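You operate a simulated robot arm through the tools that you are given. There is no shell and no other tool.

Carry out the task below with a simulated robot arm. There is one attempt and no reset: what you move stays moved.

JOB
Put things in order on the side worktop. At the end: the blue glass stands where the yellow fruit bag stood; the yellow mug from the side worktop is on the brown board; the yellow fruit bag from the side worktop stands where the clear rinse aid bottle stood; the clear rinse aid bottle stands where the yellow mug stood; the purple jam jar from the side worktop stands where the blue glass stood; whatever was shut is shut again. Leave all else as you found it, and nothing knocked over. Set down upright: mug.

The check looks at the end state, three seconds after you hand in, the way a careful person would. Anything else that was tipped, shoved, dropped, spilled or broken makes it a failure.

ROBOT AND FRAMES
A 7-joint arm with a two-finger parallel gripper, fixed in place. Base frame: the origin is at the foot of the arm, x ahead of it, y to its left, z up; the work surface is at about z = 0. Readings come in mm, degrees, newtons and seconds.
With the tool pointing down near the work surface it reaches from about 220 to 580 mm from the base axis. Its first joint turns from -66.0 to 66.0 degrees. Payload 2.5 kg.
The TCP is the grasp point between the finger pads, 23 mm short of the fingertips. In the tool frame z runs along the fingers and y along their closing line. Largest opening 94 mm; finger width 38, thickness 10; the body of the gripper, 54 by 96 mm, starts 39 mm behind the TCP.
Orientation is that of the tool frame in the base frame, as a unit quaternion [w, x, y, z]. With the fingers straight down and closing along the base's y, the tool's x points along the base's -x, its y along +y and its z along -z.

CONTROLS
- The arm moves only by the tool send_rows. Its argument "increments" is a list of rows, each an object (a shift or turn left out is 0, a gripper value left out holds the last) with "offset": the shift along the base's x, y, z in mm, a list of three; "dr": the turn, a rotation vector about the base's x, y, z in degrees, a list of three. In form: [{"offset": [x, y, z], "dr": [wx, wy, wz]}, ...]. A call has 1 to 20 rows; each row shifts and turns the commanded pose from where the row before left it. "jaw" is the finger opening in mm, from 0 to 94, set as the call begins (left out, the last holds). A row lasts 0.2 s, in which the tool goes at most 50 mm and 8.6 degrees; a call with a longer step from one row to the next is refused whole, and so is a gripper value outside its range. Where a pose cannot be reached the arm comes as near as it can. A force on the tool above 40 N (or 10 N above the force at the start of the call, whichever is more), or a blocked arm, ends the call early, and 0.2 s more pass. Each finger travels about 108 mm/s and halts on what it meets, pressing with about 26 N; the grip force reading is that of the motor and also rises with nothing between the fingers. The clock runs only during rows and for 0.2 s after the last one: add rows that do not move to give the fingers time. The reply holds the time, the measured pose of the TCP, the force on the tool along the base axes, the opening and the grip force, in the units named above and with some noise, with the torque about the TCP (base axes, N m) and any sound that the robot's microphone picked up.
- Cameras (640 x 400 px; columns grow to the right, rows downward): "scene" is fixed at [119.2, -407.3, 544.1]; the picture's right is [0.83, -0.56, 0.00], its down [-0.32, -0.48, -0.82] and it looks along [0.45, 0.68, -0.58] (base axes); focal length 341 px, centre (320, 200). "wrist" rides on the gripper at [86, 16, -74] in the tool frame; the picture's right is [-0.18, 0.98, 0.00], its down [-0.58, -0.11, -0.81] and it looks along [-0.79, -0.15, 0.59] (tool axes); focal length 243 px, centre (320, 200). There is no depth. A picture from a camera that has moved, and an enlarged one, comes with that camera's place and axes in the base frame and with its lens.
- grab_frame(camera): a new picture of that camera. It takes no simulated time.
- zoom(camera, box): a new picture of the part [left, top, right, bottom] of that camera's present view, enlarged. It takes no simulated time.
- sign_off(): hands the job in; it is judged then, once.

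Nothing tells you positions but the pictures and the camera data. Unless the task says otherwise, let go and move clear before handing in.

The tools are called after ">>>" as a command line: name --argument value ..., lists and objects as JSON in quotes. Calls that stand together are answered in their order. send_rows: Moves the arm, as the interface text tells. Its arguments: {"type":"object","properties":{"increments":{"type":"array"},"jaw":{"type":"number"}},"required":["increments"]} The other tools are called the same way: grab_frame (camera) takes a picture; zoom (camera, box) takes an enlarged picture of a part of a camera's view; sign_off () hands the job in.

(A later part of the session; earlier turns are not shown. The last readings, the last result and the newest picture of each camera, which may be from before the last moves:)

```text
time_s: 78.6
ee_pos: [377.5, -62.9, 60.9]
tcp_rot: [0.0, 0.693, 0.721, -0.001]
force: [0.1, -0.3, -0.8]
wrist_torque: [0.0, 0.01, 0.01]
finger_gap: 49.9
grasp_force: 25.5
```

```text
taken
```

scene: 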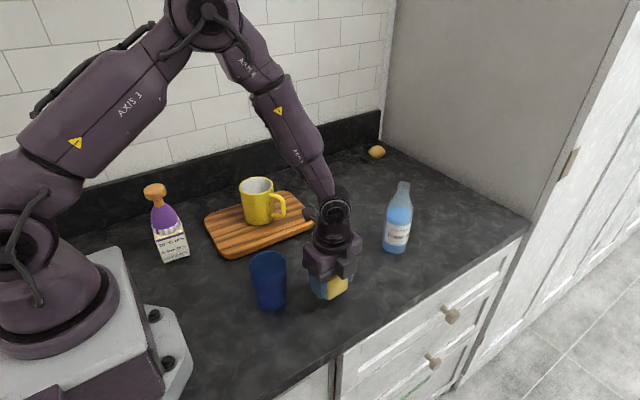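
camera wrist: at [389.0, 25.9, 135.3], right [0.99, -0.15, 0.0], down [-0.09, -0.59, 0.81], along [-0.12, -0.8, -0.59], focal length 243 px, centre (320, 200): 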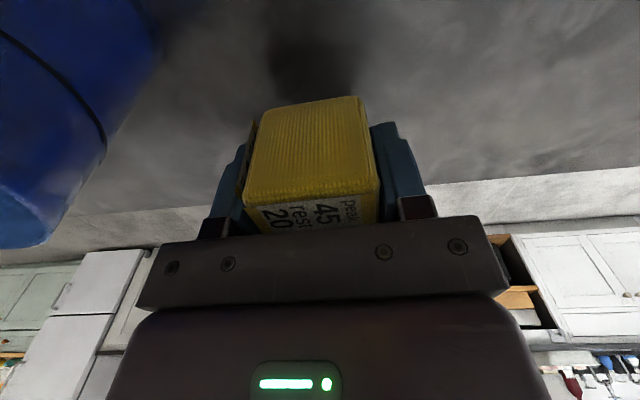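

The bag is above the spot with clear space around the glass. I'm lowering it gently.

>>> send_rows --increments '[{"offset": [0.5, 0.5, -3]}, {"offset": [0.3, 0, -6]}, {"offset": [0, 0, -8]}, {"offset": [0, 0, -6]}, {"offset": [0, 0, -4]}, {"offset": [0, 0, -2]}, {}]'

>>> send_rows --increments '[{"offset": [0, 0, -1]}, {"offset": [0, 0, -1]}, {}]'

>>> zoom --camera "scene" --box '[270, 180, 390, 315]'

```text
time_s: 80.2
ee_pos: [377.4, -62.1, 32.8]
tcp_rot: [0.001, 0.693, 0.721, -0.001]
force: [0.4, 0.0, -1.2]
wrist_torque: [-0.01, 0.0, -0.01]
finger_gap: 49.8
grasp_force: 25.6
```

```text
time_s: 81.0
ee_pos: [378.3, -59.9, 29.5]
tcp_rot: [-0.001, 0.693, 0.721, 0.0]
force: [0.1, 1.2, -1.0]
wrist_torque: [0.01, 0.02, 0.0]
finger_gap: 49.7
grasp_force: 26.1
```

```text
2.96 times, centred on (330, 248) of scene
camera zoom: at [119.2, -407.3, 544.1], right [0.83, -0.56, 0.0], down [-0.32, -0.48, -0.82], along [0.45, 0.68, -0.58], focal length 1010 px, centre (290, 59)
```

zoom: 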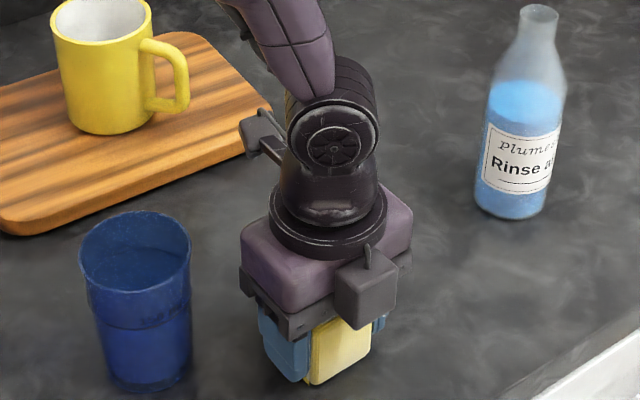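

>>> send_rows --increments '[{"offset": [0, 0, -0.6]}, {}]'

>>> send_rows --increments '[{"offset": [0, 0, -0.5]}, {}]'

```text
time_s: 81.6
ee_pos: [377.1, -59.6, 29.5]
tcp_rot: [0.0, 0.693, 0.721, 0.001]
force: [-0.3, 0.5, -1.5]
wrist_torque: [0.01, -0.01, 0.02]
finger_gap: 49.9
grasp_force: 26.0
```

```text
time_s: 82.2
ee_pos: [377.8, -60.7, 29.3]
tcp_rot: [0.001, 0.692, 0.722, 0.0]
force: [-6.0, 1.8, 9.8]
wrist_torque: [-0.06, 0.01, 0.0]
finger_gap: 49.5
grasp_force: 26.5
```

The bag is down, with force at +9.8 N. I'm easing slightly, opening only as far as needed, and rising straight up.

>>> send_rows --increments '[{"offset": [0, 0, 0.4]}, {}]'

>>> send_rows --increments '[{}, {}, {}]' --jaw 66

>>> send_rows --increments '[{"offset": [0, 0, 5]}, {"offset": [0, 0, 10]}, {"offset": [0, 0, 15]}, {"offset": [0, 0, 20]}, {"offset": [0, 0, 20]}, {"offset": [0, 0, 20]}, {"offset": [0, 0, 20]}, {"offset": [0, 0, 20]}, {"offset": [0, 0, 20]}, {"offset": [0, 0, 10]}, {}]'

>>> grab_frame --camera "scene"

>>> grab_frame --camera "wrist"

```text
time_s: 82.8
ee_pos: [377.1, -60.7, 28.7]
tcp_rot: [0.001, 0.693, 0.721, 0.0]
force: [-1.1, -1.1, 4.4]
wrist_torque: [0.04, 0.11, 0.0]
finger_gap: 49.8
grasp_force: 26.2
```

```text
time_s: 83.6
ee_pos: [377.9, -61.3, 28.9]
tcp_rot: [0.0, 0.693, 0.721, 0.001]
force: [0.9, 0.4, 0.3]
wrist_torque: [0.03, -0.01, 0.01]
finger_gap: 66.0
grasp_force: 0.1
```

```text
time_s: 86.0
ee_pos: [379.0, -60.8, 189.6]
tcp_rot: [0.0, 0.693, 0.721, 0.0]
force: [0.1, -0.2, -0.5]
wrist_torque: [0.03, 0.01, 0.0]
finger_gap: 65.8
grasp_force: 0.0
```

```text
taken
```

scene: 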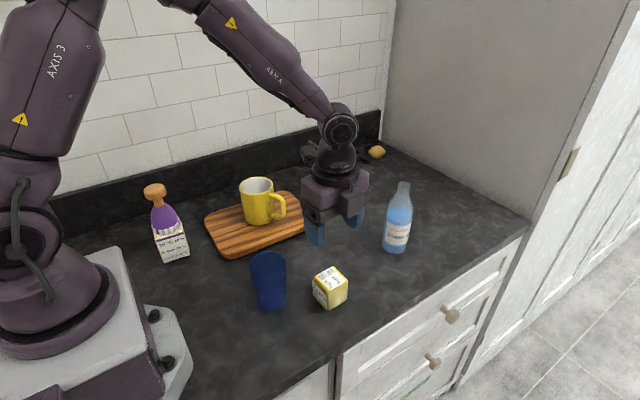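

```text
taken
camera wrist: at [390.9, 26.4, 264.2], right [0.99, -0.15, 0.0], down [-0.09, -0.59, 0.81], along [-0.12, -0.8, -0.59], focal length 243 px, centre (320, 200)
```

wrist: 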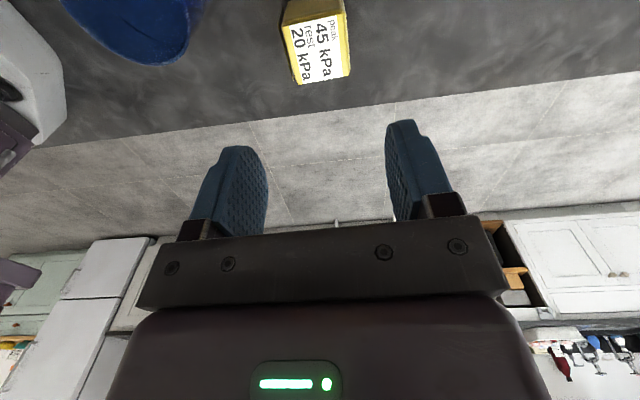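

The bag stands on the bottle's old spot. Next is the blue glass, so I'm moving over it at a safe height with the jaws fully open.

>>> send_rows --increments '[{"offset": [-5, 3, 0]}, {"offset": [-10, 6, 0]}, {"offset": [-14, 9, 0]}, {"offset": [-15, 9.5, 0]}, {"offset": [-15, 9.5, 0]}, {"offset": [-15, 9.5, 0]}, {"offset": [-13, 8, 0]}, {"offset": [-8, 4, 0]}, {"offset": [-3, 2, 0]}, {}]' --jaw 94

>>> grab_frame --camera "wrist"

>>> grab_frame --camera "scene"

```text
time_s: 88.2
ee_pos: [279.0, 0.5, 189.1]
tcp_rot: [-0.001, 0.693, 0.721, 0.0]
force: [-1.0, 1.2, -0.1]
wrist_torque: [0.01, -0.01, 0.01]
finger_gap: 94.1
grasp_force: 0.0
```

```text
taken
camera wrist: at [290.9, 87.5, 264.5], right [0.99, -0.15, 0.0], down [-0.09, -0.59, 0.81], along [-0.12, -0.8, -0.59], focal length 243 px, centre (320, 200)
```

wrist: 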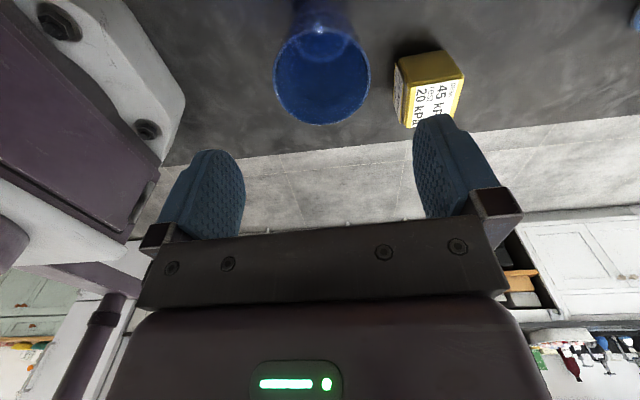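

```text
taken
```

scene: 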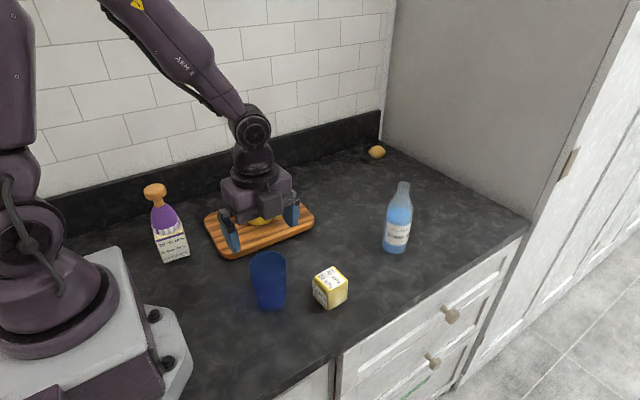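

>>> zoom --camera "wrist" --box '[250, 0, 400, 140]'

>>> zoom --camera "scene" --box '[235, 240, 355, 315]'

```text
2.86 times, centred on (325, 70) of wrist
camera zoom: at [290.9, 87.5, 264.5], right [0.99, -0.15, 0.0], down [-0.09, -0.59, 0.81], along [-0.12, -0.8, -0.59], focal length 693 px, centre (306, 571)
```

zoom: 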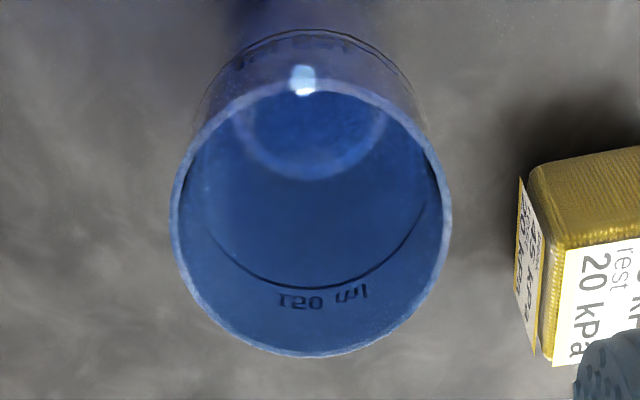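

```text
5.33 times, centred on (295, 278) of scene
camera zoom: at [119.2, -407.3, 544.1], right [0.83, -0.56, 0.0], down [-0.32, -0.48, -0.82], along [0.45, 0.68, -0.58], focal length 1818 px, centre (453, -213)
```

zoom: 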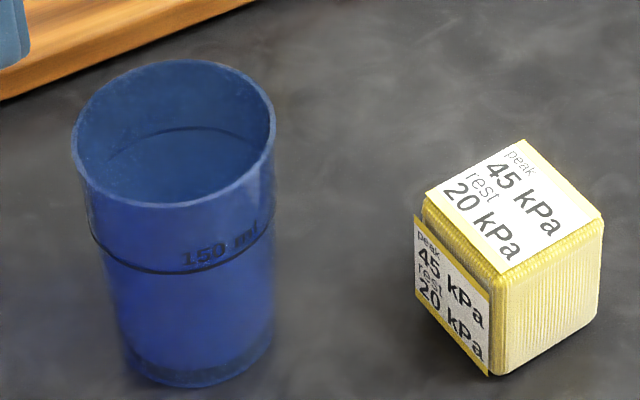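

The glass's rim centre is at (279.6, 0.3) and about 67 mm wide, so there are roughly 13 mm of clearance on each side. I'm aligning and descending to grip it around mid-height.

>>> send_rows --increments '[{"offset": [1.2, -0.5, -8]}, {"offset": [0, 0, -15]}, {"offset": [0, 0, -18]}, {"offset": [0, 0, -15]}, {"offset": [0, 0, -8]}, {"offset": [0, 0, -10]}, {"offset": [0, 0, -10]}, {"offset": [0, 0, -10]}, {"offset": [0, 0, -10]}, {"offset": [0, 0, -10]}, {"offset": [0, 0, -5]}, {"offset": [0, 0, -2]}, {}]'

>>> grab_frame --camera "wrist"

>>> zoom --camera "scene" --box '[200, 180, 350, 320]'

```text
time_s: 91.0
ee_pos: [280.1, -0.2, 68.0]
tcp_rot: [0.0, 0.693, 0.721, 0.0]
force: [-0.1, -0.2, 0.6]
wrist_torque: [0.0, -0.02, -0.04]
finger_gap: 94.4
grasp_force: 0.0
```

```text
taken
camera wrist: at [292.9, 86.6, 142.8], right [0.99, -0.15, 0.0], down [-0.09, -0.59, 0.81], along [-0.12, -0.8, -0.59], focal length 243 px, centre (320, 200)
```

wrist: 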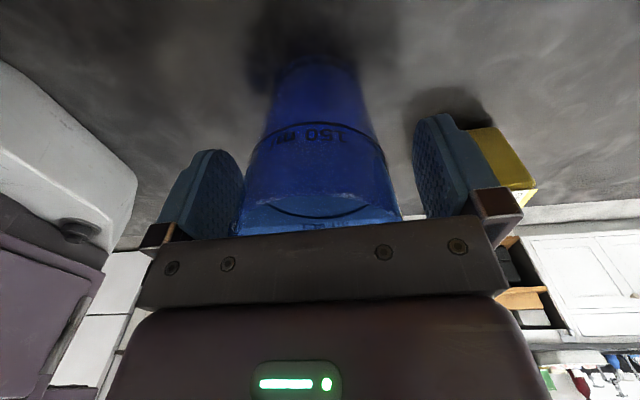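

```text
2.86 times, centred on (275, 250) of scene
camera zoom: at [119.2, -407.3, 544.1], right [0.83, -0.56, 0.0], down [-0.32, -0.48, -0.82], along [0.45, 0.68, -0.58], focal length 974 px, centre (449, 57)
```

zoom: 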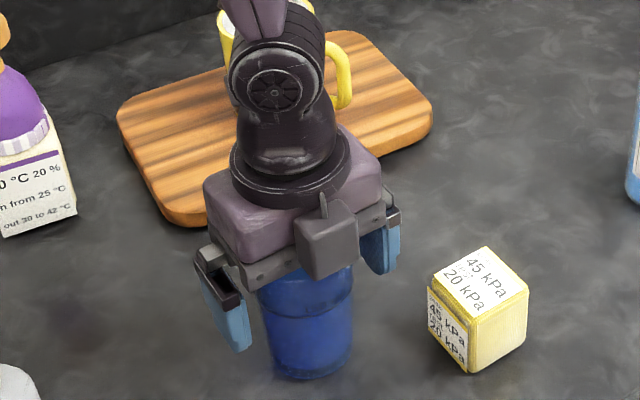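

The jaws straddle the glass cleanly. I'm closing in stages and then doing a small test lift.

>>> send_rows --increments '[{}, {}, {}]' --jaw 70

>>> send_rows --increments '[{}, {}, {}, {}, {}]' --jaw 45

>>> grab_frame --camera "wrist"

>>> send_rows --increments '[{"offset": [0, 0, 2]}, {"offset": [0, 0, 3]}, {"offset": [0, 0, 3]}, {"offset": [0, 0, 2]}, {}]'

>>> grab_frame --camera "wrist"

>>> zoom --camera "scene" --box '[200, 180, 350, 320]'

```text
time_s: 91.8
ee_pos: [280.7, -0.4, 68.4]
tcp_rot: [0.001, 0.693, 0.721, 0.0]
force: [-0.3, 0.6, 0.0]
wrist_torque: [0.02, 0.01, -0.01]
finger_gap: 70.1
grasp_force: 0.0
```

```text
time_s: 93.0
ee_pos: [281.5, -0.2, 68.1]
tcp_rot: [-0.001, 0.693, 0.721, 0.0]
force: [-3.0, -0.6, 5.9]
wrist_torque: [0.06, 0.03, 0.03]
finger_gap: 66.8
grasp_force: 26.2
```

```text
taken
camera wrist: at [292.8, 86.7, 142.9], right [0.99, -0.15, 0.0], down [-0.09, -0.59, 0.81], along [-0.12, -0.8, -0.59], focal length 243 px, centre (320, 200)
```

wrist: 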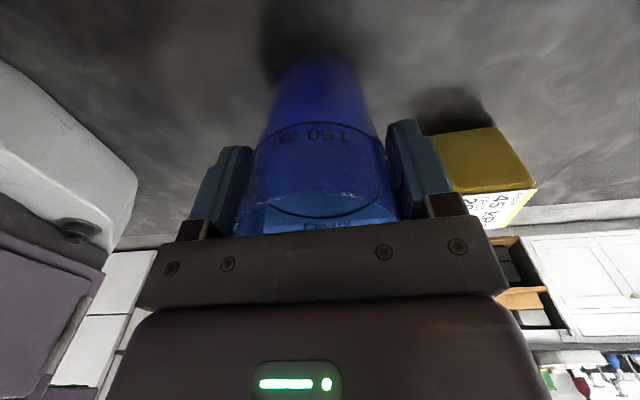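

```text
time_s: 94.2
ee_pos: [281.1, 0.4, 78.1]
tcp_rot: [0.001, 0.694, 0.72, 0.0]
force: [0.0, -0.4, -1.4]
wrist_torque: [0.03, 0.03, -0.02]
finger_gap: 66.6
grasp_force: 25.8
```

```text
taken
camera wrist: at [293.1, 87.0, 152.7], right [0.99, -0.15, 0.0], down [-0.09, -0.59, 0.81], along [-0.12, -0.8, -0.59], focal length 243 px, centre (320, 200)
```

wrist: 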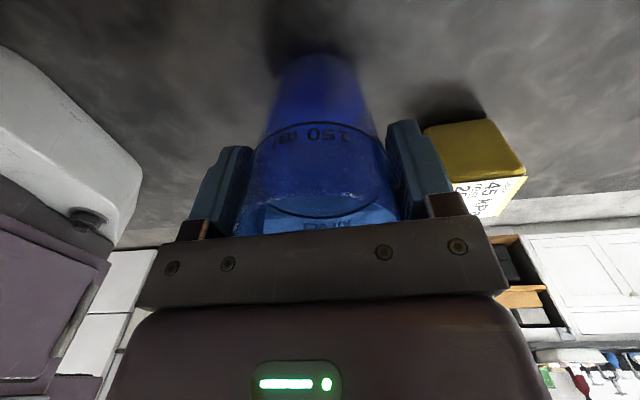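

```text
2.86 times, centred on (275, 250) of scene
camera zoom: at [119.2, -407.3, 544.1], right [0.83, -0.56, 0.0], down [-0.32, -0.48, -0.82], along [0.45, 0.68, -0.58], focal length 974 px, centre (449, 57)
```

zoom: 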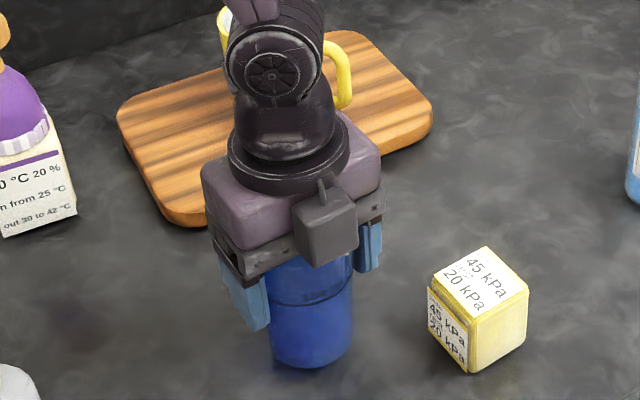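

The glass lifted without slipping. I'm raising it higher for clearance and starting the carry toward the bag's old spot near (561, 180).

>>> send_rows --increments '[{"offset": [0, 0, 4]}, {"offset": [0, 0, 8]}, {"offset": [0, 0, 10]}, {"offset": [0, 0, 10]}, {"offset": [0, 0, 10]}, {"offset": [0, 0, 6]}, {"offset": [1, 0.6, 4]}, {"offset": [3.4, 2.2, 0]}, {"offset": [6.7, 4.3, 0], "dr": [0, 0, 0.8]}, {"offset": [9.2, 5.9, 0], "dr": [0, 0, 0.8]}, {"offset": [9.2, 5.9, 0], "dr": [0, 0, 0.8]}, {"offset": [9.2, 5.9, 0], "dr": [0, 0, 0.8]}, {"offset": [9.2, 5.9, 0], "dr": [0, 0, 0.8]}, {"offset": [9.2, 5.9, 0], "dr": [0, 0, 0.8]}, {"offset": [9.2, 5.9, 0], "dr": [0, 0, 0.8]}, {"offset": [9.2, 5.9, 0], "dr": [0, 0, 0.8]}, {"offset": [6.7, 4.3, 0], "dr": [0, 0, 0.8]}, {"offset": [3.4, 2.2, 0]}, {"offset": [1, 0.6, 0]}, {}]'

>>> grab_frame --camera "wrist"

>>> grab_frame --camera "scene"

```text
time_s: 98.4
ee_pos: [367.2, 53.7, 130.8]
tcp_rot: [0.001, 0.646, 0.763, 0.0]
force: [-0.8, 0.4, -2.2]
wrist_torque: [0.02, -0.04, -0.01]
finger_gap: 66.7
grasp_force: 26.2
```

```text
taken
camera wrist: at [368.2, 142.7, 204.9], right [1.0, -0.02, 0.0], down [-0.01, -0.59, 0.81], along [-0.02, -0.81, -0.59], focal length 243 px, centre (320, 200)
```

wrist: 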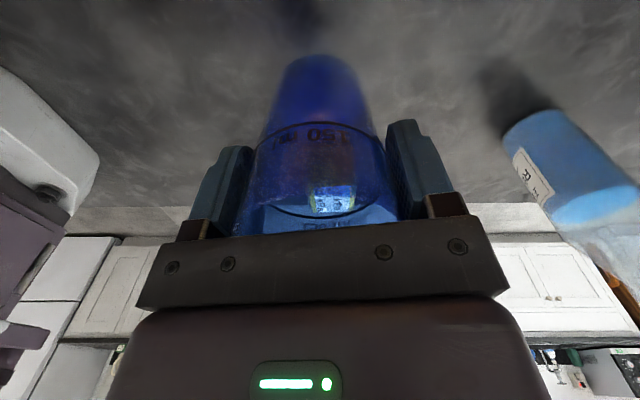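

```text
taken
```

scene: 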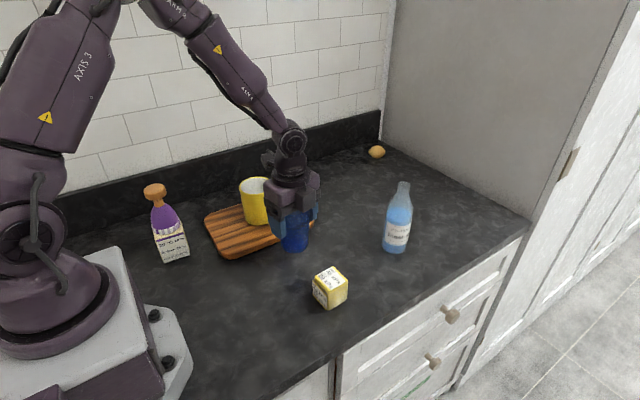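

The glass is stable in the grip. I'm continuing the carry to above the bag's old spot.

>>> send_rows --increments '[{"offset": [1, 0.6, 0]}, {"offset": [3.4, 2.2, 0]}, {"offset": [6.7, 4.3, 0]}, {"offset": [10, 6.4, 0], "dr": [0, 0, 0.8]}, {"offset": [12.7, 8.1, 0], "dr": [0, 0, 0.8]}, {"offset": [12.7, 8.1, 0], "dr": [0, 0, 0.8]}, {"offset": [12.7, 8.1, 0], "dr": [0, 0, 0.8]}, {"offset": [12.7, 8.1, 0], "dr": [0, 0, 0.8]}, {"offset": [12.7, 8.1, 0], "dr": [0, 0, 0.8]}, {"offset": [12.7, 8.1, 0], "dr": [0, 0, 0.8]}, {"offset": [12.7, 8.1, 0], "dr": [0, 0, 0.8]}, {"offset": [12.7, 8.1, 0], "dr": [0, 0, 0.8]}, {"offset": [12.7, 8.1, 0], "dr": [0, 0, 0.8]}, {"offset": [12.7, 8.1, 0], "dr": [0, 0, 0.8]}, {"offset": [12.7, 8.1, 0], "dr": [0, 0, 0.8]}, {"offset": [12.7, 8.1, 0], "dr": [0, 0, 0.8]}, {"offset": [10, 6.4, 0]}, {"offset": [6.7, 4.3, 0]}, {"offset": [3.4, 2.2, 0]}, {"offset": [1, 0.6, 0]}]'

>>> grab_frame --camera "wrist"

>>> grab_frame --camera "scene"

```text
time_s: 102.6
ee_pos: [562.0, 177.5, 130.0]
tcp_rot: [-0.001, 0.575, 0.818, 0.0]
force: [-0.8, 0.0, -1.6]
wrist_torque: [0.02, -0.04, 0.0]
finger_gap: 66.7
grasp_force: 25.5
```

```text
taken
camera wrist: at [547.6, 265.3, 204.6], right [0.99, 0.16, 0.0], down [0.1, -0.58, 0.81], along [0.13, -0.8, -0.59], focal length 243 px, centre (320, 200)
```

wrist: 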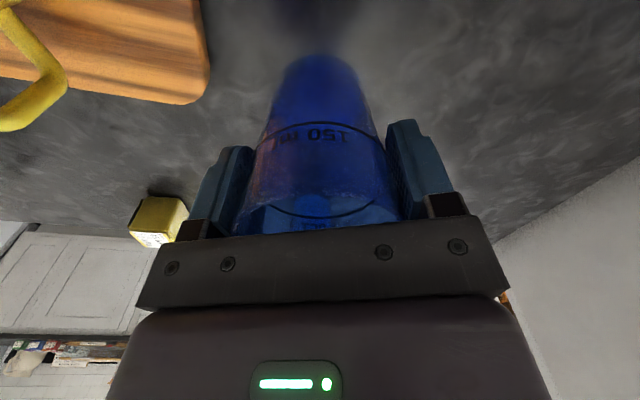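

```text
taken
```

scene: 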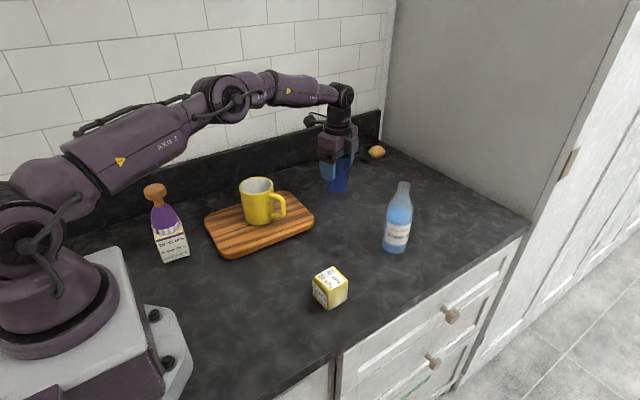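

The glass is right above the bag's old spot. I'm lowering it, slowly at the end.

>>> send_rows --increments '[{"offset": [-0.5, 1, -3]}, {"offset": [0, 0, -7]}, {"offset": [0, 0, -10]}, {"offset": [0, 0, -10]}, {"offset": [0, 0, -10]}, {"offset": [0, 0, -8]}, {"offset": [0, 0, -5]}, {"offset": [0, 0, -3]}, {"offset": [0, 0, -2]}, {}]'

>>> send_rows --increments '[{"offset": [0, 0, -1.5]}, {"offset": [0, 0, -1]}, {}]'

>>> zoom --camera "scene" --box '[280, 110, 400, 230]'

```text
time_s: 104.8
ee_pos: [561.8, 179.8, 71.5]
tcp_rot: [0.0, 0.575, 0.818, 0.0]
force: [0.4, -0.5, -1.8]
wrist_torque: [0.0, -0.03, 0.0]
finger_gap: 66.6
grasp_force: 26.3
```

```text
time_s: 105.6
ee_pos: [561.7, 180.3, 69.3]
tcp_rot: [0.0, 0.575, 0.818, 0.0]
force: [-0.2, -0.1, -1.9]
wrist_torque: [0.0, -0.03, 0.0]
finger_gap: 66.9
grasp_force: 26.0
```

```text
3.33 times, centred on (340, 170) of scene
camera zoom: at [119.2, -407.3, 544.1], right [0.83, -0.56, 0.0], down [-0.32, -0.48, -0.82], along [0.45, 0.68, -0.58], focal length 1136 px, centre (253, 300)
```

zoom: 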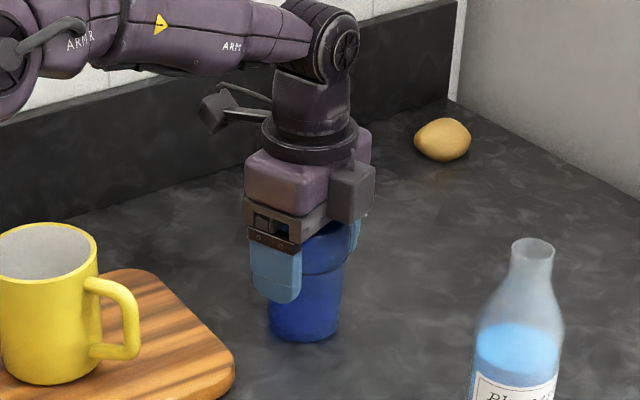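

>>> send_rows --increments '[{"offset": [0, 0, -0.7]}, {}]'

>>> send_rows --increments '[{"offset": [0, 0, -0.6]}, {}]'

```text
time_s: 106.2
ee_pos: [562.4, 179.6, 68.8]
tcp_rot: [0.0, 0.575, 0.819, 0.0]
force: [-0.5, 0.5, -2.1]
wrist_torque: [-0.01, -0.02, 0.0]
finger_gap: 66.8
grasp_force: 26.2
```

```text
time_s: 106.8
ee_pos: [561.3, 180.4, 69.0]
tcp_rot: [0.0, 0.575, 0.818, 0.0]
force: [-0.8, 0.2, -1.1]
wrist_torque: [0.04, -0.01, 0.02]
finger_gap: 66.7
grasp_force: 25.4
```

>>> send_rows --increments '[{"offset": [0, 0, -0.5]}, {}]'

>>> zoom --camera "wrist" --box '[200, 20, 460, 240]'

```text
time_s: 107.4
ee_pos: [561.3, 179.4, 68.9]
tcp_rot: [0.0, 0.574, 0.819, 0.0]
force: [-1.0, 0.2, 0.4]
wrist_torque: [0.02, -0.04, 0.04]
finger_gap: 66.7
grasp_force: 26.2
```

```text
1.82 times, centred on (330, 130) of wrist
camera zoom: at [546.6, 266.8, 142.9], right [0.99, 0.16, 0.0], down [0.09, -0.58, 0.81], along [0.13, -0.8, -0.59], focal length 441 px, centre (302, 327)
```

zoom: 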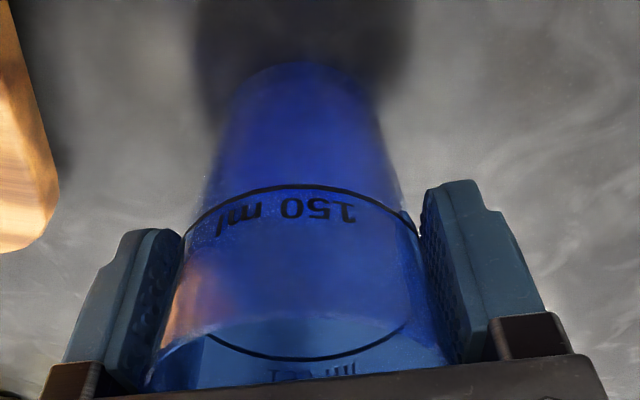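

The glass's weight has transferred to the counter and the force reads about zero. I'm opening the jaws evenly and rising straight up.

>>> send_rows --increments '[{}, {}]' --jaw 74

>>> send_rows --increments '[{}, {}]' --jaw 92

>>> send_rows --increments '[{"offset": [0, 0, 5]}, {"offset": [0, 0, 10]}, {"offset": [0, 0, 15]}, {"offset": [0, 0, 20]}, {"offset": [0, 0, 20]}, {"offset": [0, 0, 20]}, {"offset": [0, 0, 20]}, {"offset": [0, 0, 20]}, {}]'

>>> grab_frame --camera "scene"

>>> grab_frame --camera "wrist"

```text
time_s: 108.0
ee_pos: [560.9, 179.8, 67.5]
tcp_rot: [0.0, 0.575, 0.818, -0.001]
force: [0.4, 0.1, 0.3]
wrist_torque: [-0.01, 0.08, 0.03]
finger_gap: 73.9
grasp_force: 0.1
```

```text
time_s: 108.6
ee_pos: [560.7, 179.6, 67.7]
tcp_rot: [0.0, 0.574, 0.819, 0.001]
force: [-0.5, -0.6, 0.5]
wrist_torque: [0.02, 0.03, -0.03]
finger_gap: 92.2
grasp_force: 0.0
```

```text
time_s: 110.6
ee_pos: [563.2, 179.2, 199.0]
tcp_rot: [0.0, 0.575, 0.818, -0.001]
force: [0.2, -0.1, 0.1]
wrist_torque: [0.02, -0.03, 0.01]
finger_gap: 92.0
grasp_force: 0.1
```

```text
taken
```

scene: 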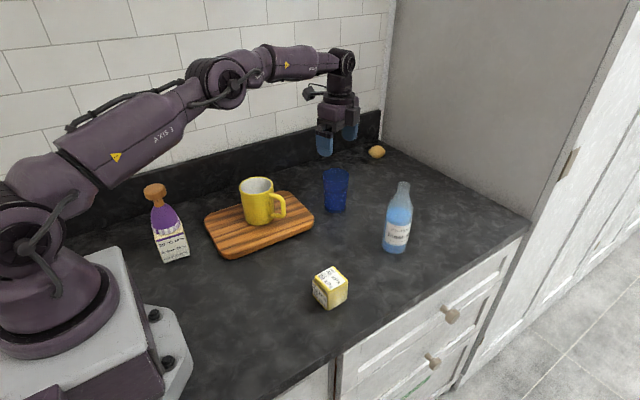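

```text
taken
camera wrist: at [547.9, 267.3, 273.2], right [0.99, 0.16, 0.0], down [0.1, -0.58, 0.81], along [0.13, -0.8, -0.59], focal length 243 px, centre (320, 200)
```

wrist: 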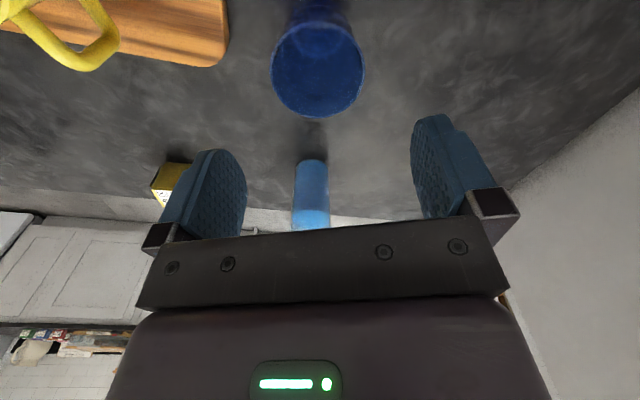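

The glass stands upright where the bag was. The last item is the jam jar, which has a knob on top about 165 mm high, so I'm going there high up for a closer look.

>>> send_rows --increments '[{"offset": [-5, 0, 15]}, {"offset": [-12, 1, 18], "dr": [0, 0, 2]}, {"offset": [-18, 2, 18], "dr": [0, 0, 2]}, {"offset": [-18, 2, 9], "dr": [0, 0, 2]}, {"offset": [-18, 2, 0], "dr": [0, 0, 2]}, {"offset": [-18, 2, 0], "dr": [0, 0, 2]}, {"offset": [-18, 2, 0], "dr": [0, 0, 2]}, {"offset": [-18, 2, 0], "dr": [0, 0, 2]}, {"offset": [-18, 2, 0], "dr": [0, 0, 2]}, {"offset": [-18, 2, 0], "dr": [0, 0, 2]}, {"offset": [-18, 2, 0], "dr": [0, 0, 2]}, {"offset": [-18, 2, 0], "dr": [0, 0, 2]}, {"offset": [-18, 2, 0], "dr": [0, 0, 2]}, {"offset": [-18, 2, 0], "dr": [0, 0, 2]}, {"offset": [-18, 2, 0], "dr": [0, 0, 2]}, {"offset": [-18, 2, 0], "dr": [0, 0, 2]}, {"offset": [-18, 2, 0], "dr": [0, 0, 2]}, {"offset": [-18, 2, 0], "dr": [0, 0, 2]}, {"offset": [-16, 2, 0], "dr": [0, 0, 2]}, {"offset": [-8, 1, 0]}]'

>>> grab_frame --camera "wrist"

>>> grab_frame --camera "scene"

```text
time_s: 114.8
ee_pos: [233.9, 215.7, 256.6]
tcp_rot: [0.0, 0.293, 0.956, 0.0]
force: [-0.3, 0.1, -1.1]
wrist_torque: [0.04, 0.03, 0.0]
finger_gap: 92.0
grasp_force: 0.1
```

```text
taken
camera wrist: at [170.0, 278.3, 332.6], right [0.7, 0.71, 0.0], down [0.42, -0.42, 0.81], along [0.57, -0.57, -0.59], focal length 243 px, centre (320, 200)
```

wrist: 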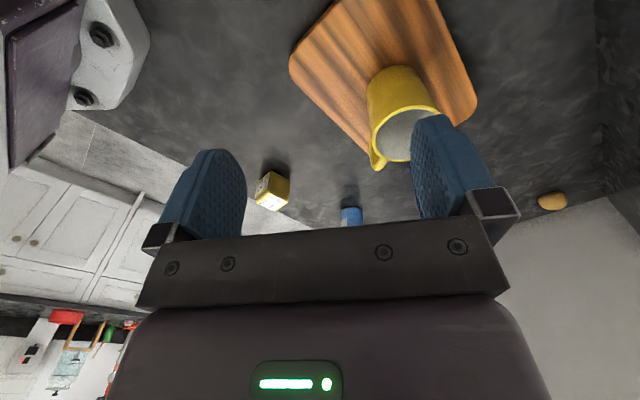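

```text
taken
```

scene: 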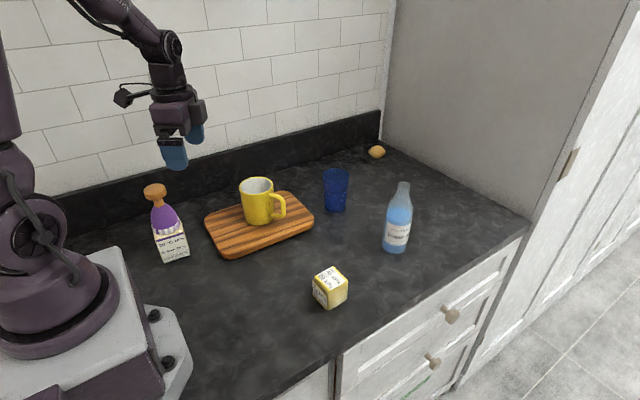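

The camera is looking past the jar. I'm moving back so it looks down on the jar from behind, at a higher height.

>>> send_rows --increments '[{"offset": [-5, 2, 8]}, {"offset": [-10, 4, 10]}, {"offset": [-12, 5, 10]}, {"offset": [-14, 5, 5]}, {"offset": [-14, 5, 0]}, {"offset": [-10, 4, 0]}, {"offset": [-4, 2, 0]}, {}]'

>>> grab_frame --camera "wrist"

>>> grab_frame --camera "scene"

```text
time_s: 116.6
ee_pos: [163.8, 242.6, 291.6]
tcp_rot: [0.0, 0.295, 0.956, 0.001]
force: [-0.4, 1.1, -0.1]
wrist_torque: [0.04, -0.01, -0.02]
finger_gap: 92.0
grasp_force: 0.1
```

```text
taken
camera wrist: at [100.2, 305.1, 366.4], right [0.7, 0.71, 0.0], down [0.42, -0.42, 0.81], along [0.57, -0.57, -0.59], focal length 243 px, centre (320, 200)
```

wrist: 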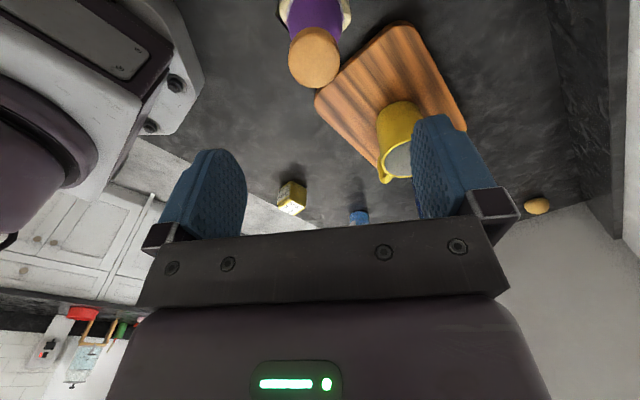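

```text
taken
```

scene: 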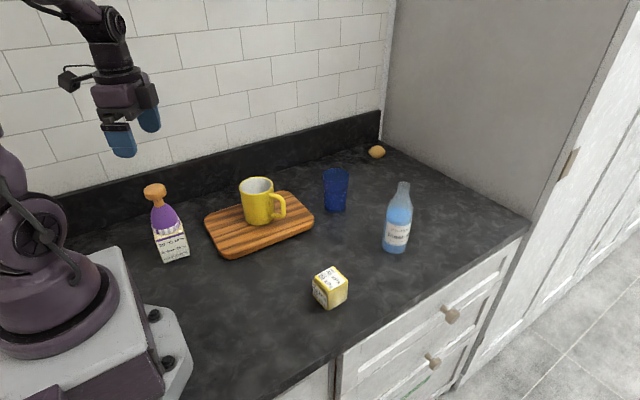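

>>> zoom --camera "wrist" --box '[250, 0, 390, 110]'

>>> zoom --camera "scene" --box '[135, 175, 205, 270]'

```text
3.64 times, centred on (320, 55) of wrist
camera zoom: at [100.2, 305.1, 366.4], right [0.7, 0.71, 0.0], down [0.42, -0.42, 0.81], along [0.57, -0.57, -0.59], focal length 882 px, centre (320, 727)
```

zoom: 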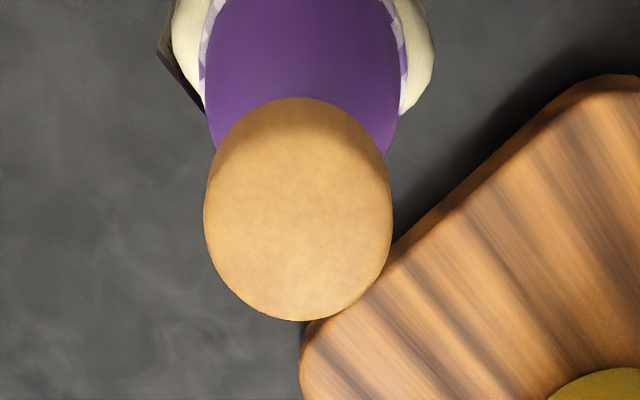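

```text
4.21 times, centred on (170, 222) of scene
camera zoom: at [119.2, -407.3, 544.1], right [0.83, -0.56, 0.0], down [-0.32, -0.48, -0.82], along [0.45, 0.68, -0.58], focal length 1436 px, centre (952, 105)
```

zoom: 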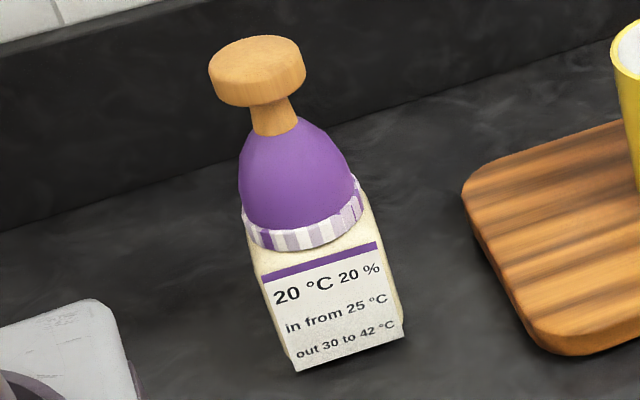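

I get the knob centre at about (160, 240), with its top near z = 171, about 40 mm wide and 14 mm thick. The knob is tall enough that the jar has to be picked up there, so I'm centring over it and descending partway to re-measure.

>>> send_rows --increments '[{"offset": [-1, -1.6, -10]}, {"offset": [-1, -1.6, -15]}, {"offset": [0, 0, -20]}, {"offset": [0, 0, -15]}, {"offset": [0, 0, -10]}, {}]'

>>> grab_frame --camera "wrist"

>>> zoom --camera "scene" --box '[90, 90, 230, 270]'

```text
time_s: 118.0
ee_pos: [161.1, 239.4, 221.2]
tcp_rot: [0.0, 0.294, 0.956, 0.0]
force: [0.6, 0.2, -0.3]
wrist_torque: [-0.01, 0.01, 0.0]
finger_gap: 92.3
grasp_force: 0.1
```

```text
taken
camera wrist: at [98.1, 301.4, 295.6], right [0.7, 0.71, 0.0], down [0.42, -0.42, 0.81], along [0.57, -0.57, -0.59], focal length 243 px, centre (320, 200)
```

wrist: 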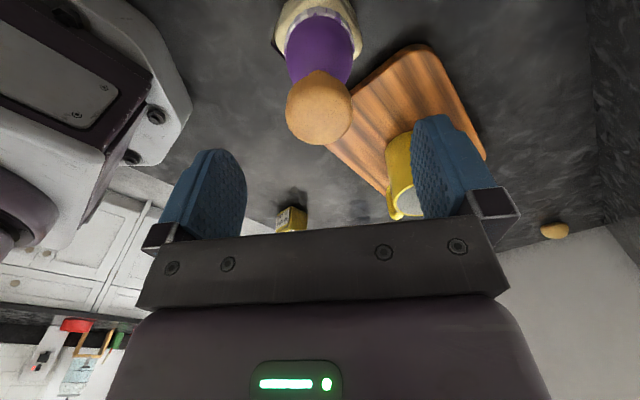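

```text
2.22 times, centred on (160, 180) of scene
camera zoom: at [119.2, -407.3, 544.1], right [0.83, -0.56, 0.0], down [-0.32, -0.48, -0.82], along [0.45, 0.68, -0.58], focal length 758 px, centre (676, 244)
```

zoom: 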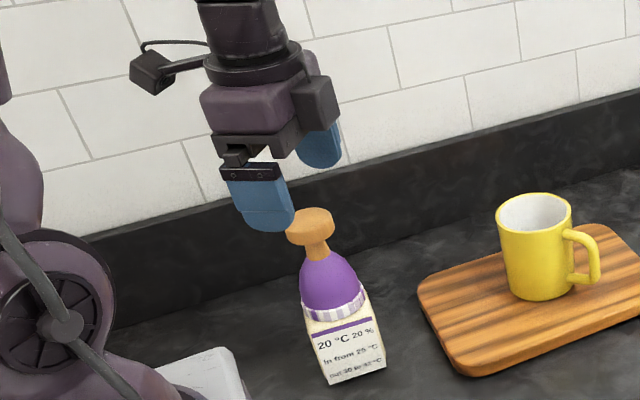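

>>> zoom --camera "wrist" --box '[255, 0, 395, 160]'

```text
2.50 times, centred on (325, 80) of wrist
camera zoom: at [98.1, 301.4, 295.6], right [0.7, 0.71, 0.0], down [0.42, -0.42, 0.81], along [0.57, -0.57, -0.59], focal length 606 px, centre (308, 500)
```

zoom: 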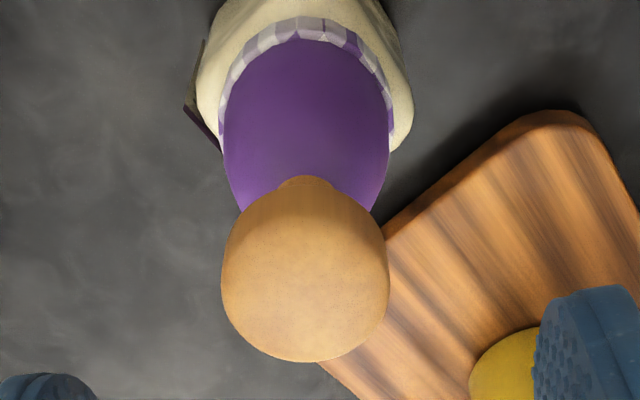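

The knob is centred under the gripper to within a millimetre, with its top near z = 172. I'm descending until the pads sit beside the knob.

>>> send_rows --increments '[{"offset": [-0.4, -0.5, -10]}, {"offset": [0, 0, -15]}, {"offset": [0, 0, -15]}, {"offset": [0, 0, -12]}, {"offset": [0, 0, -6]}, {"offset": [0, 0, -2]}, {}]'

>>> send_rows --increments '[{}, {}, {}]' --jaw 54

>>> grab_frame --camera "wrist"

>>> zoom --camera "scene" --box '[90, 120, 220, 270]'

```text
time_s: 119.6
ee_pos: [161.3, 239.3, 160.5]
tcp_rot: [0.0, 0.294, 0.956, -0.001]
force: [0.2, -0.6, 0.8]
wrist_torque: [0.01, 0.01, 0.0]
finger_gap: 91.8
grasp_force: 0.0
```

```text
time_s: 120.4
ee_pos: [161.9, 238.9, 159.8]
tcp_rot: [-0.001, 0.294, 0.956, 0.0]
force: [0.0, 0.3, 0.1]
wrist_torque: [0.0, -0.02, 0.01]
finger_gap: 54.0
grasp_force: 0.1
```

```text
taken
camera wrist: at [98.2, 301.6, 235.4], right [0.7, 0.71, 0.0], down [0.42, -0.42, 0.81], along [0.57, -0.57, -0.59], focal length 243 px, centre (320, 200)
```

wrist: 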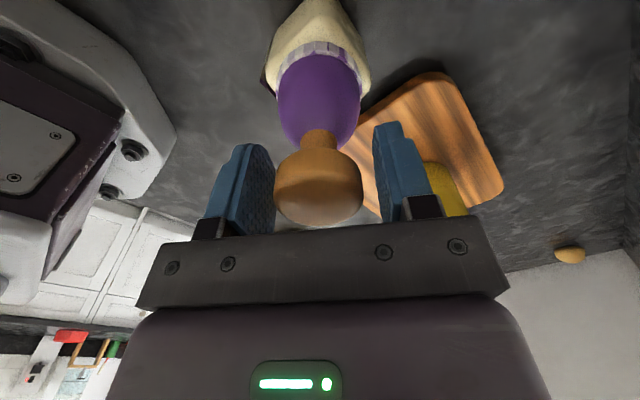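

```text
2.67 times, centred on (155, 195) of scene
camera zoom: at [119.2, -407.3, 544.1], right [0.83, -0.56, 0.0], down [-0.32, -0.48, -0.82], along [0.45, 0.68, -0.58], focal length 909 px, centre (760, 213)
```

zoom: 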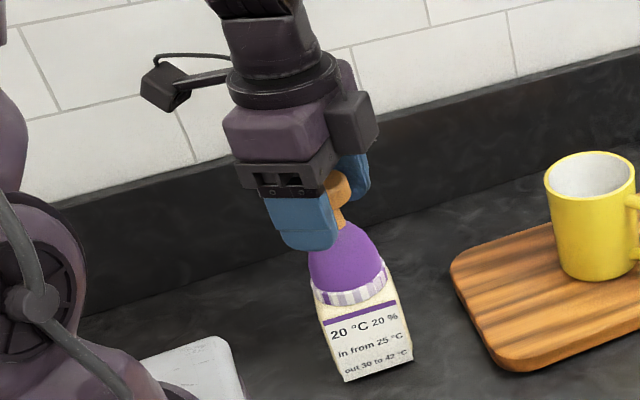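

The knob sits between the pads, above the dome. I'm closing gently, then gripping fully and checking whether anything shifts.

>>> send_rows --increments '[{}, {}]' --jaw 45

>>> send_rows --increments '[{}, {}, {}, {}, {}]' --jaw 20

>>> grab_frame --camera "wrist"

>>> zoom --camera "scene" --box '[90, 120, 220, 270]'

```text
time_s: 121.0
ee_pos: [162.1, 239.6, 160.7]
tcp_rot: [0.0, 0.294, 0.956, 0.0]
force: [-0.2, -0.3, 0.1]
wrist_torque: [-0.02, -0.01, 0.0]
finger_gap: 44.9
grasp_force: 0.0
```

```text
time_s: 122.2
ee_pos: [160.9, 239.4, 160.0]
tcp_rot: [0.001, 0.294, 0.956, 0.0]
force: [-1.0, -1.1, 1.1]
wrist_torque: [-0.05, 0.04, 0.04]
finger_gap: 39.0
grasp_force: 26.0
```

```text
taken
camera wrist: at [98.1, 301.5, 235.4], right [0.7, 0.71, 0.0], down [0.42, -0.42, 0.81], along [0.57, -0.57, -0.59], focal length 243 px, centre (320, 200)
```

wrist: 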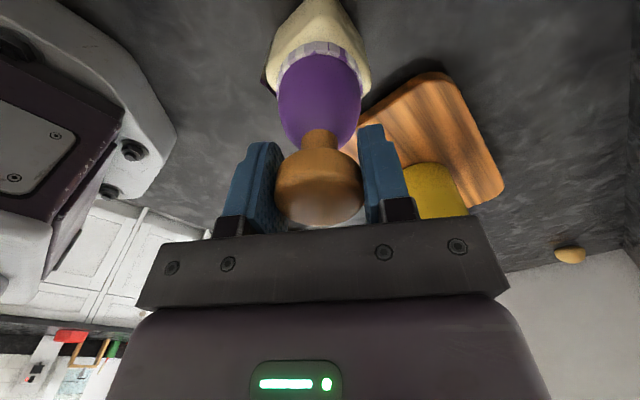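

```text
2.67 times, centred on (155, 195) of scene
camera zoom: at [119.2, -407.3, 544.1], right [0.83, -0.56, 0.0], down [-0.32, -0.48, -0.82], along [0.45, 0.68, -0.58], focal length 909 px, centre (760, 213)
```

zoom: 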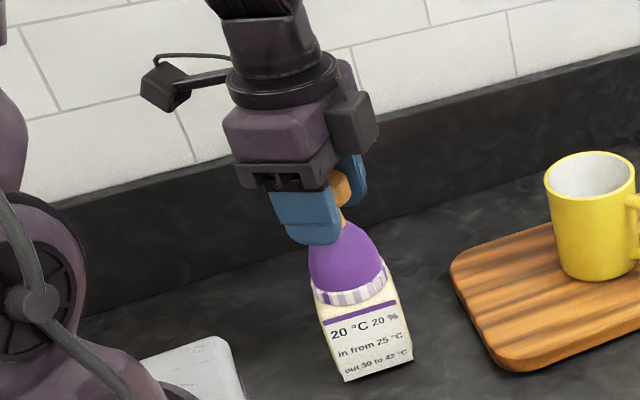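

The knob is gripped at 39 mm and the jar didn't move. I'm lifting just a few millimetres to see whether the whole jar comes up.

>>> send_rows --increments '[{"offset": [0, 0, 1]}, {"offset": [0, 0, 2]}, {"offset": [0, 0, 2]}, {"offset": [0, 0, 1]}, {}]'

>>> grab_frame --camera "wrist"

>>> zoom --camera "scene" --box '[130, 180, 210, 270]'

```text
time_s: 123.4
ee_pos: [161.0, 240.4, 166.9]
tcp_rot: [0.0, 0.294, 0.956, 0.0]
force: [0.4, 0.0, -4.5]
wrist_torque: [0.0, 0.0, 0.0]
finger_gap: 39.2
grasp_force: 26.0
```

```text
taken
camera wrist: at [98.0, 301.6, 241.6], right [0.7, 0.71, 0.0], down [0.42, -0.42, 0.81], along [0.57, -0.57, -0.59], focal length 243 px, centre (320, 200)
```

wrist: 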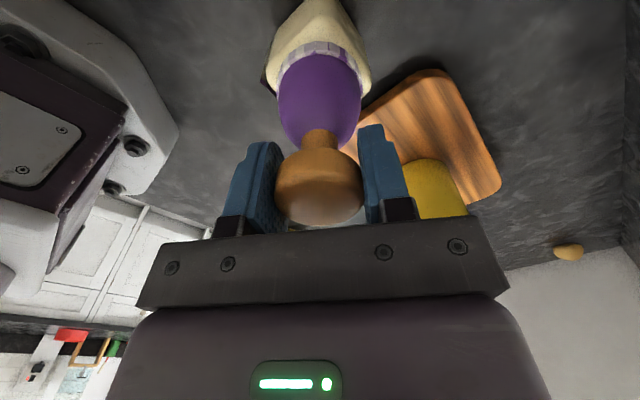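

```text
4.44 times, centred on (170, 225) of scene
camera zoom: at [119.2, -407.3, 544.2], right [0.83, -0.56, 0.0], down [-0.32, -0.48, -0.82], along [0.45, 0.68, -0.58], focal length 1515 px, centre (987, 89)
```

zoom: 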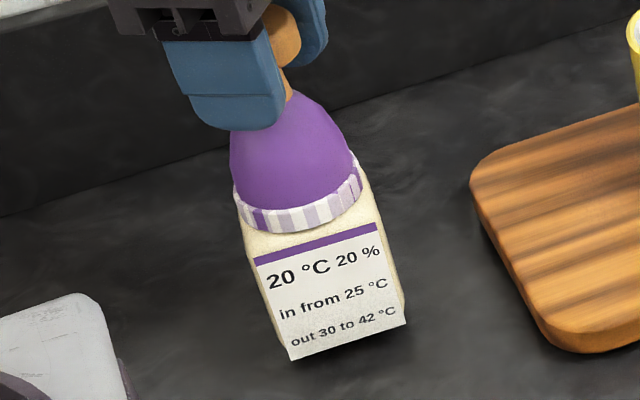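

The whole jar came up as one piece, about 4.5 N. I'm raising it to clear the board and carrying it smoothly toward the glass's old spot near (280, 0).

>>> send_rows --increments '[{"offset": [0, 0, 3]}, {"offset": [0, 0, 6]}, {"offset": [0, 0, 9]}, {"offset": [0, 0, 10]}, {"offset": [0, 0, 9]}, {"offset": [0, 0, 5]}, {"offset": [0.5, -1, 2]}, {"offset": [1.8, -3.6, 0]}, {"offset": [3.1, -6.3, 0], "dr": [0, 0, -1.5]}, {"offset": [4.5, -9, 0], "dr": [0, 0, -2]}, {"offset": [4.9, -9.8, 0], "dr": [0, 0, -2]}, {"offset": [4.9, -9.8, 0], "dr": [0, 0, -2]}, {"offset": [4.9, -9.8, 0], "dr": [0, 0, -2]}, {"offset": [4.9, -9.8, 0], "dr": [0, 0, -2]}, {"offset": [4.9, -9.8, 0], "dr": [0, 0, -2]}, {"offset": [4.5, -9, 0], "dr": [0, 0, -2]}, {"offset": [3.1, -6.3, 0], "dr": [0, 0, -1.5]}, {"offset": [1.8, -3.6, 0]}, {"offset": [0.5, -1, 0]}, {}]'

>>> grab_frame --camera "wrist"

>>> grab_frame --camera "scene"

```text
time_s: 127.6
ee_pos: [205.6, 150.4, 211.2]
tcp_rot: [-0.001, 0.431, 0.902, -0.001]
force: [0.1, 1.2, -5.2]
wrist_torque: [-0.04, 0.03, -0.02]
finger_gap: 39.0
grasp_force: 25.7
```

```text
taken
camera wrist: at [163.2, 227.9, 286.2], right [0.88, 0.47, 0.0], down [0.28, -0.52, 0.81], along [0.38, -0.71, -0.59], focal length 243 px, centre (320, 200)
```

wrist: 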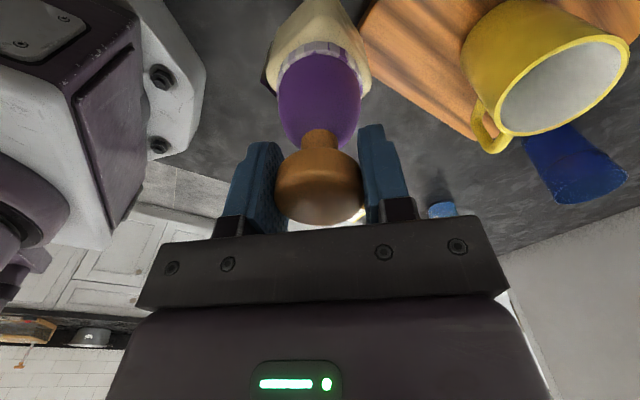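

```text
taken
```

scene: 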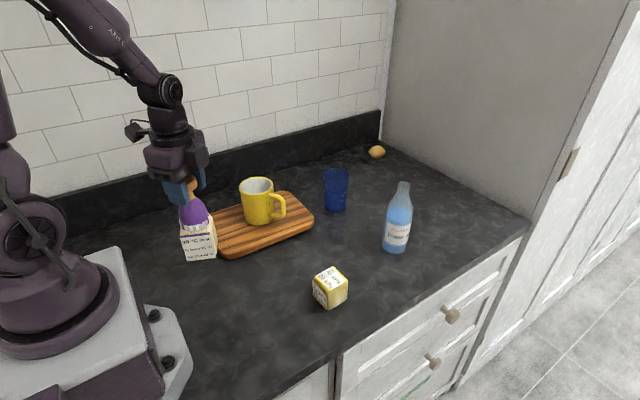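

The jar is hanging steadily. I'm continuing to above the glass's old spot.

>>> send_rows --increments '[{"offset": [0.5, -1, 0]}, {"offset": [1.8, -3.6, 0]}, {"offset": [3.1, -6.3, 0]}, {"offset": [4.5, -9, 0], "dr": [0, 0, -1.5]}, {"offset": [5.02, -10.1, 0], "dr": [0, 0, -1.5]}, {"offset": [5.02, -10.1, 0], "dr": [0, 0, -1.5]}, {"offset": [5.02, -10.1, 0], "dr": [0, 0, -1.5]}, {"offset": [5.02, -10.1, 0], "dr": [0, 0, -1.5]}, {"offset": [5.02, -10.1, 0], "dr": [0, 0, -1.5]}, {"offset": [5.02, -10.1, 0], "dr": [0, 0, -1.5]}, {"offset": [5.02, -10.1, 0], "dr": [0, 0, -1.5]}, {"offset": [5.02, -10.1, 0], "dr": [0, 0, -1.5]}, {"offset": [5.02, -10.1, 0], "dr": [0, 0, -1.5]}, {"offset": [5.02, -10.1, 0], "dr": [0, 0, -1.5]}, {"offset": [5.02, -10.1, 0], "dr": [0, 0, -1.5]}, {"offset": [4.5, -9, 0]}, {"offset": [3.1, -6.3, 0]}, {"offset": [1.8, -3.6, 0]}, {"offset": [0.5, -1, 0]}, {}]'

>>> grab_frame --camera "wrist"

>>> grab_frame --camera "scene"

```text
time_s: 131.8
ee_pos: [280.2, 0.1, 210.2]
tcp_rot: [0.0, 0.568, 0.823, 0.001]
force: [-1.3, -0.7, -4.8]
wrist_torque: [0.0, -0.03, -0.01]
finger_gap: 39.3
grasp_force: 25.6
```

```text
taken
camera wrist: at [263.8, 86.7, 285.9], right [0.98, 0.18, 0.0], down [0.11, -0.58, 0.81], along [0.14, -0.79, -0.59], focal length 243 px, centre (320, 200)
```

wrist: 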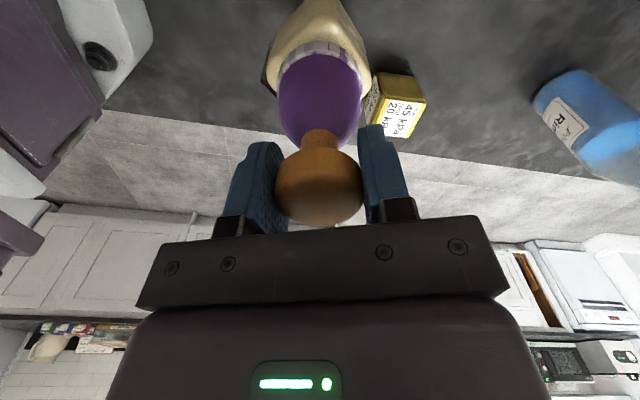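

```text
taken
```

scene: 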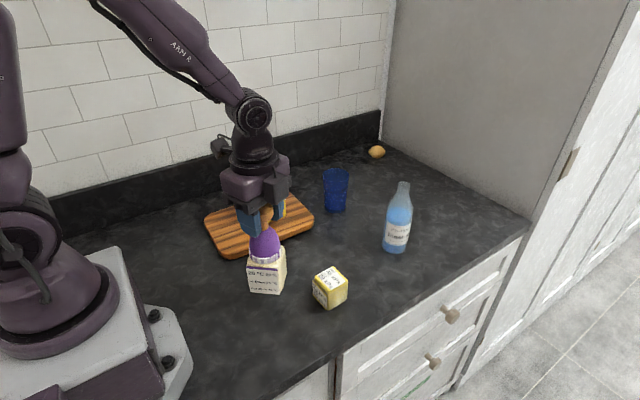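

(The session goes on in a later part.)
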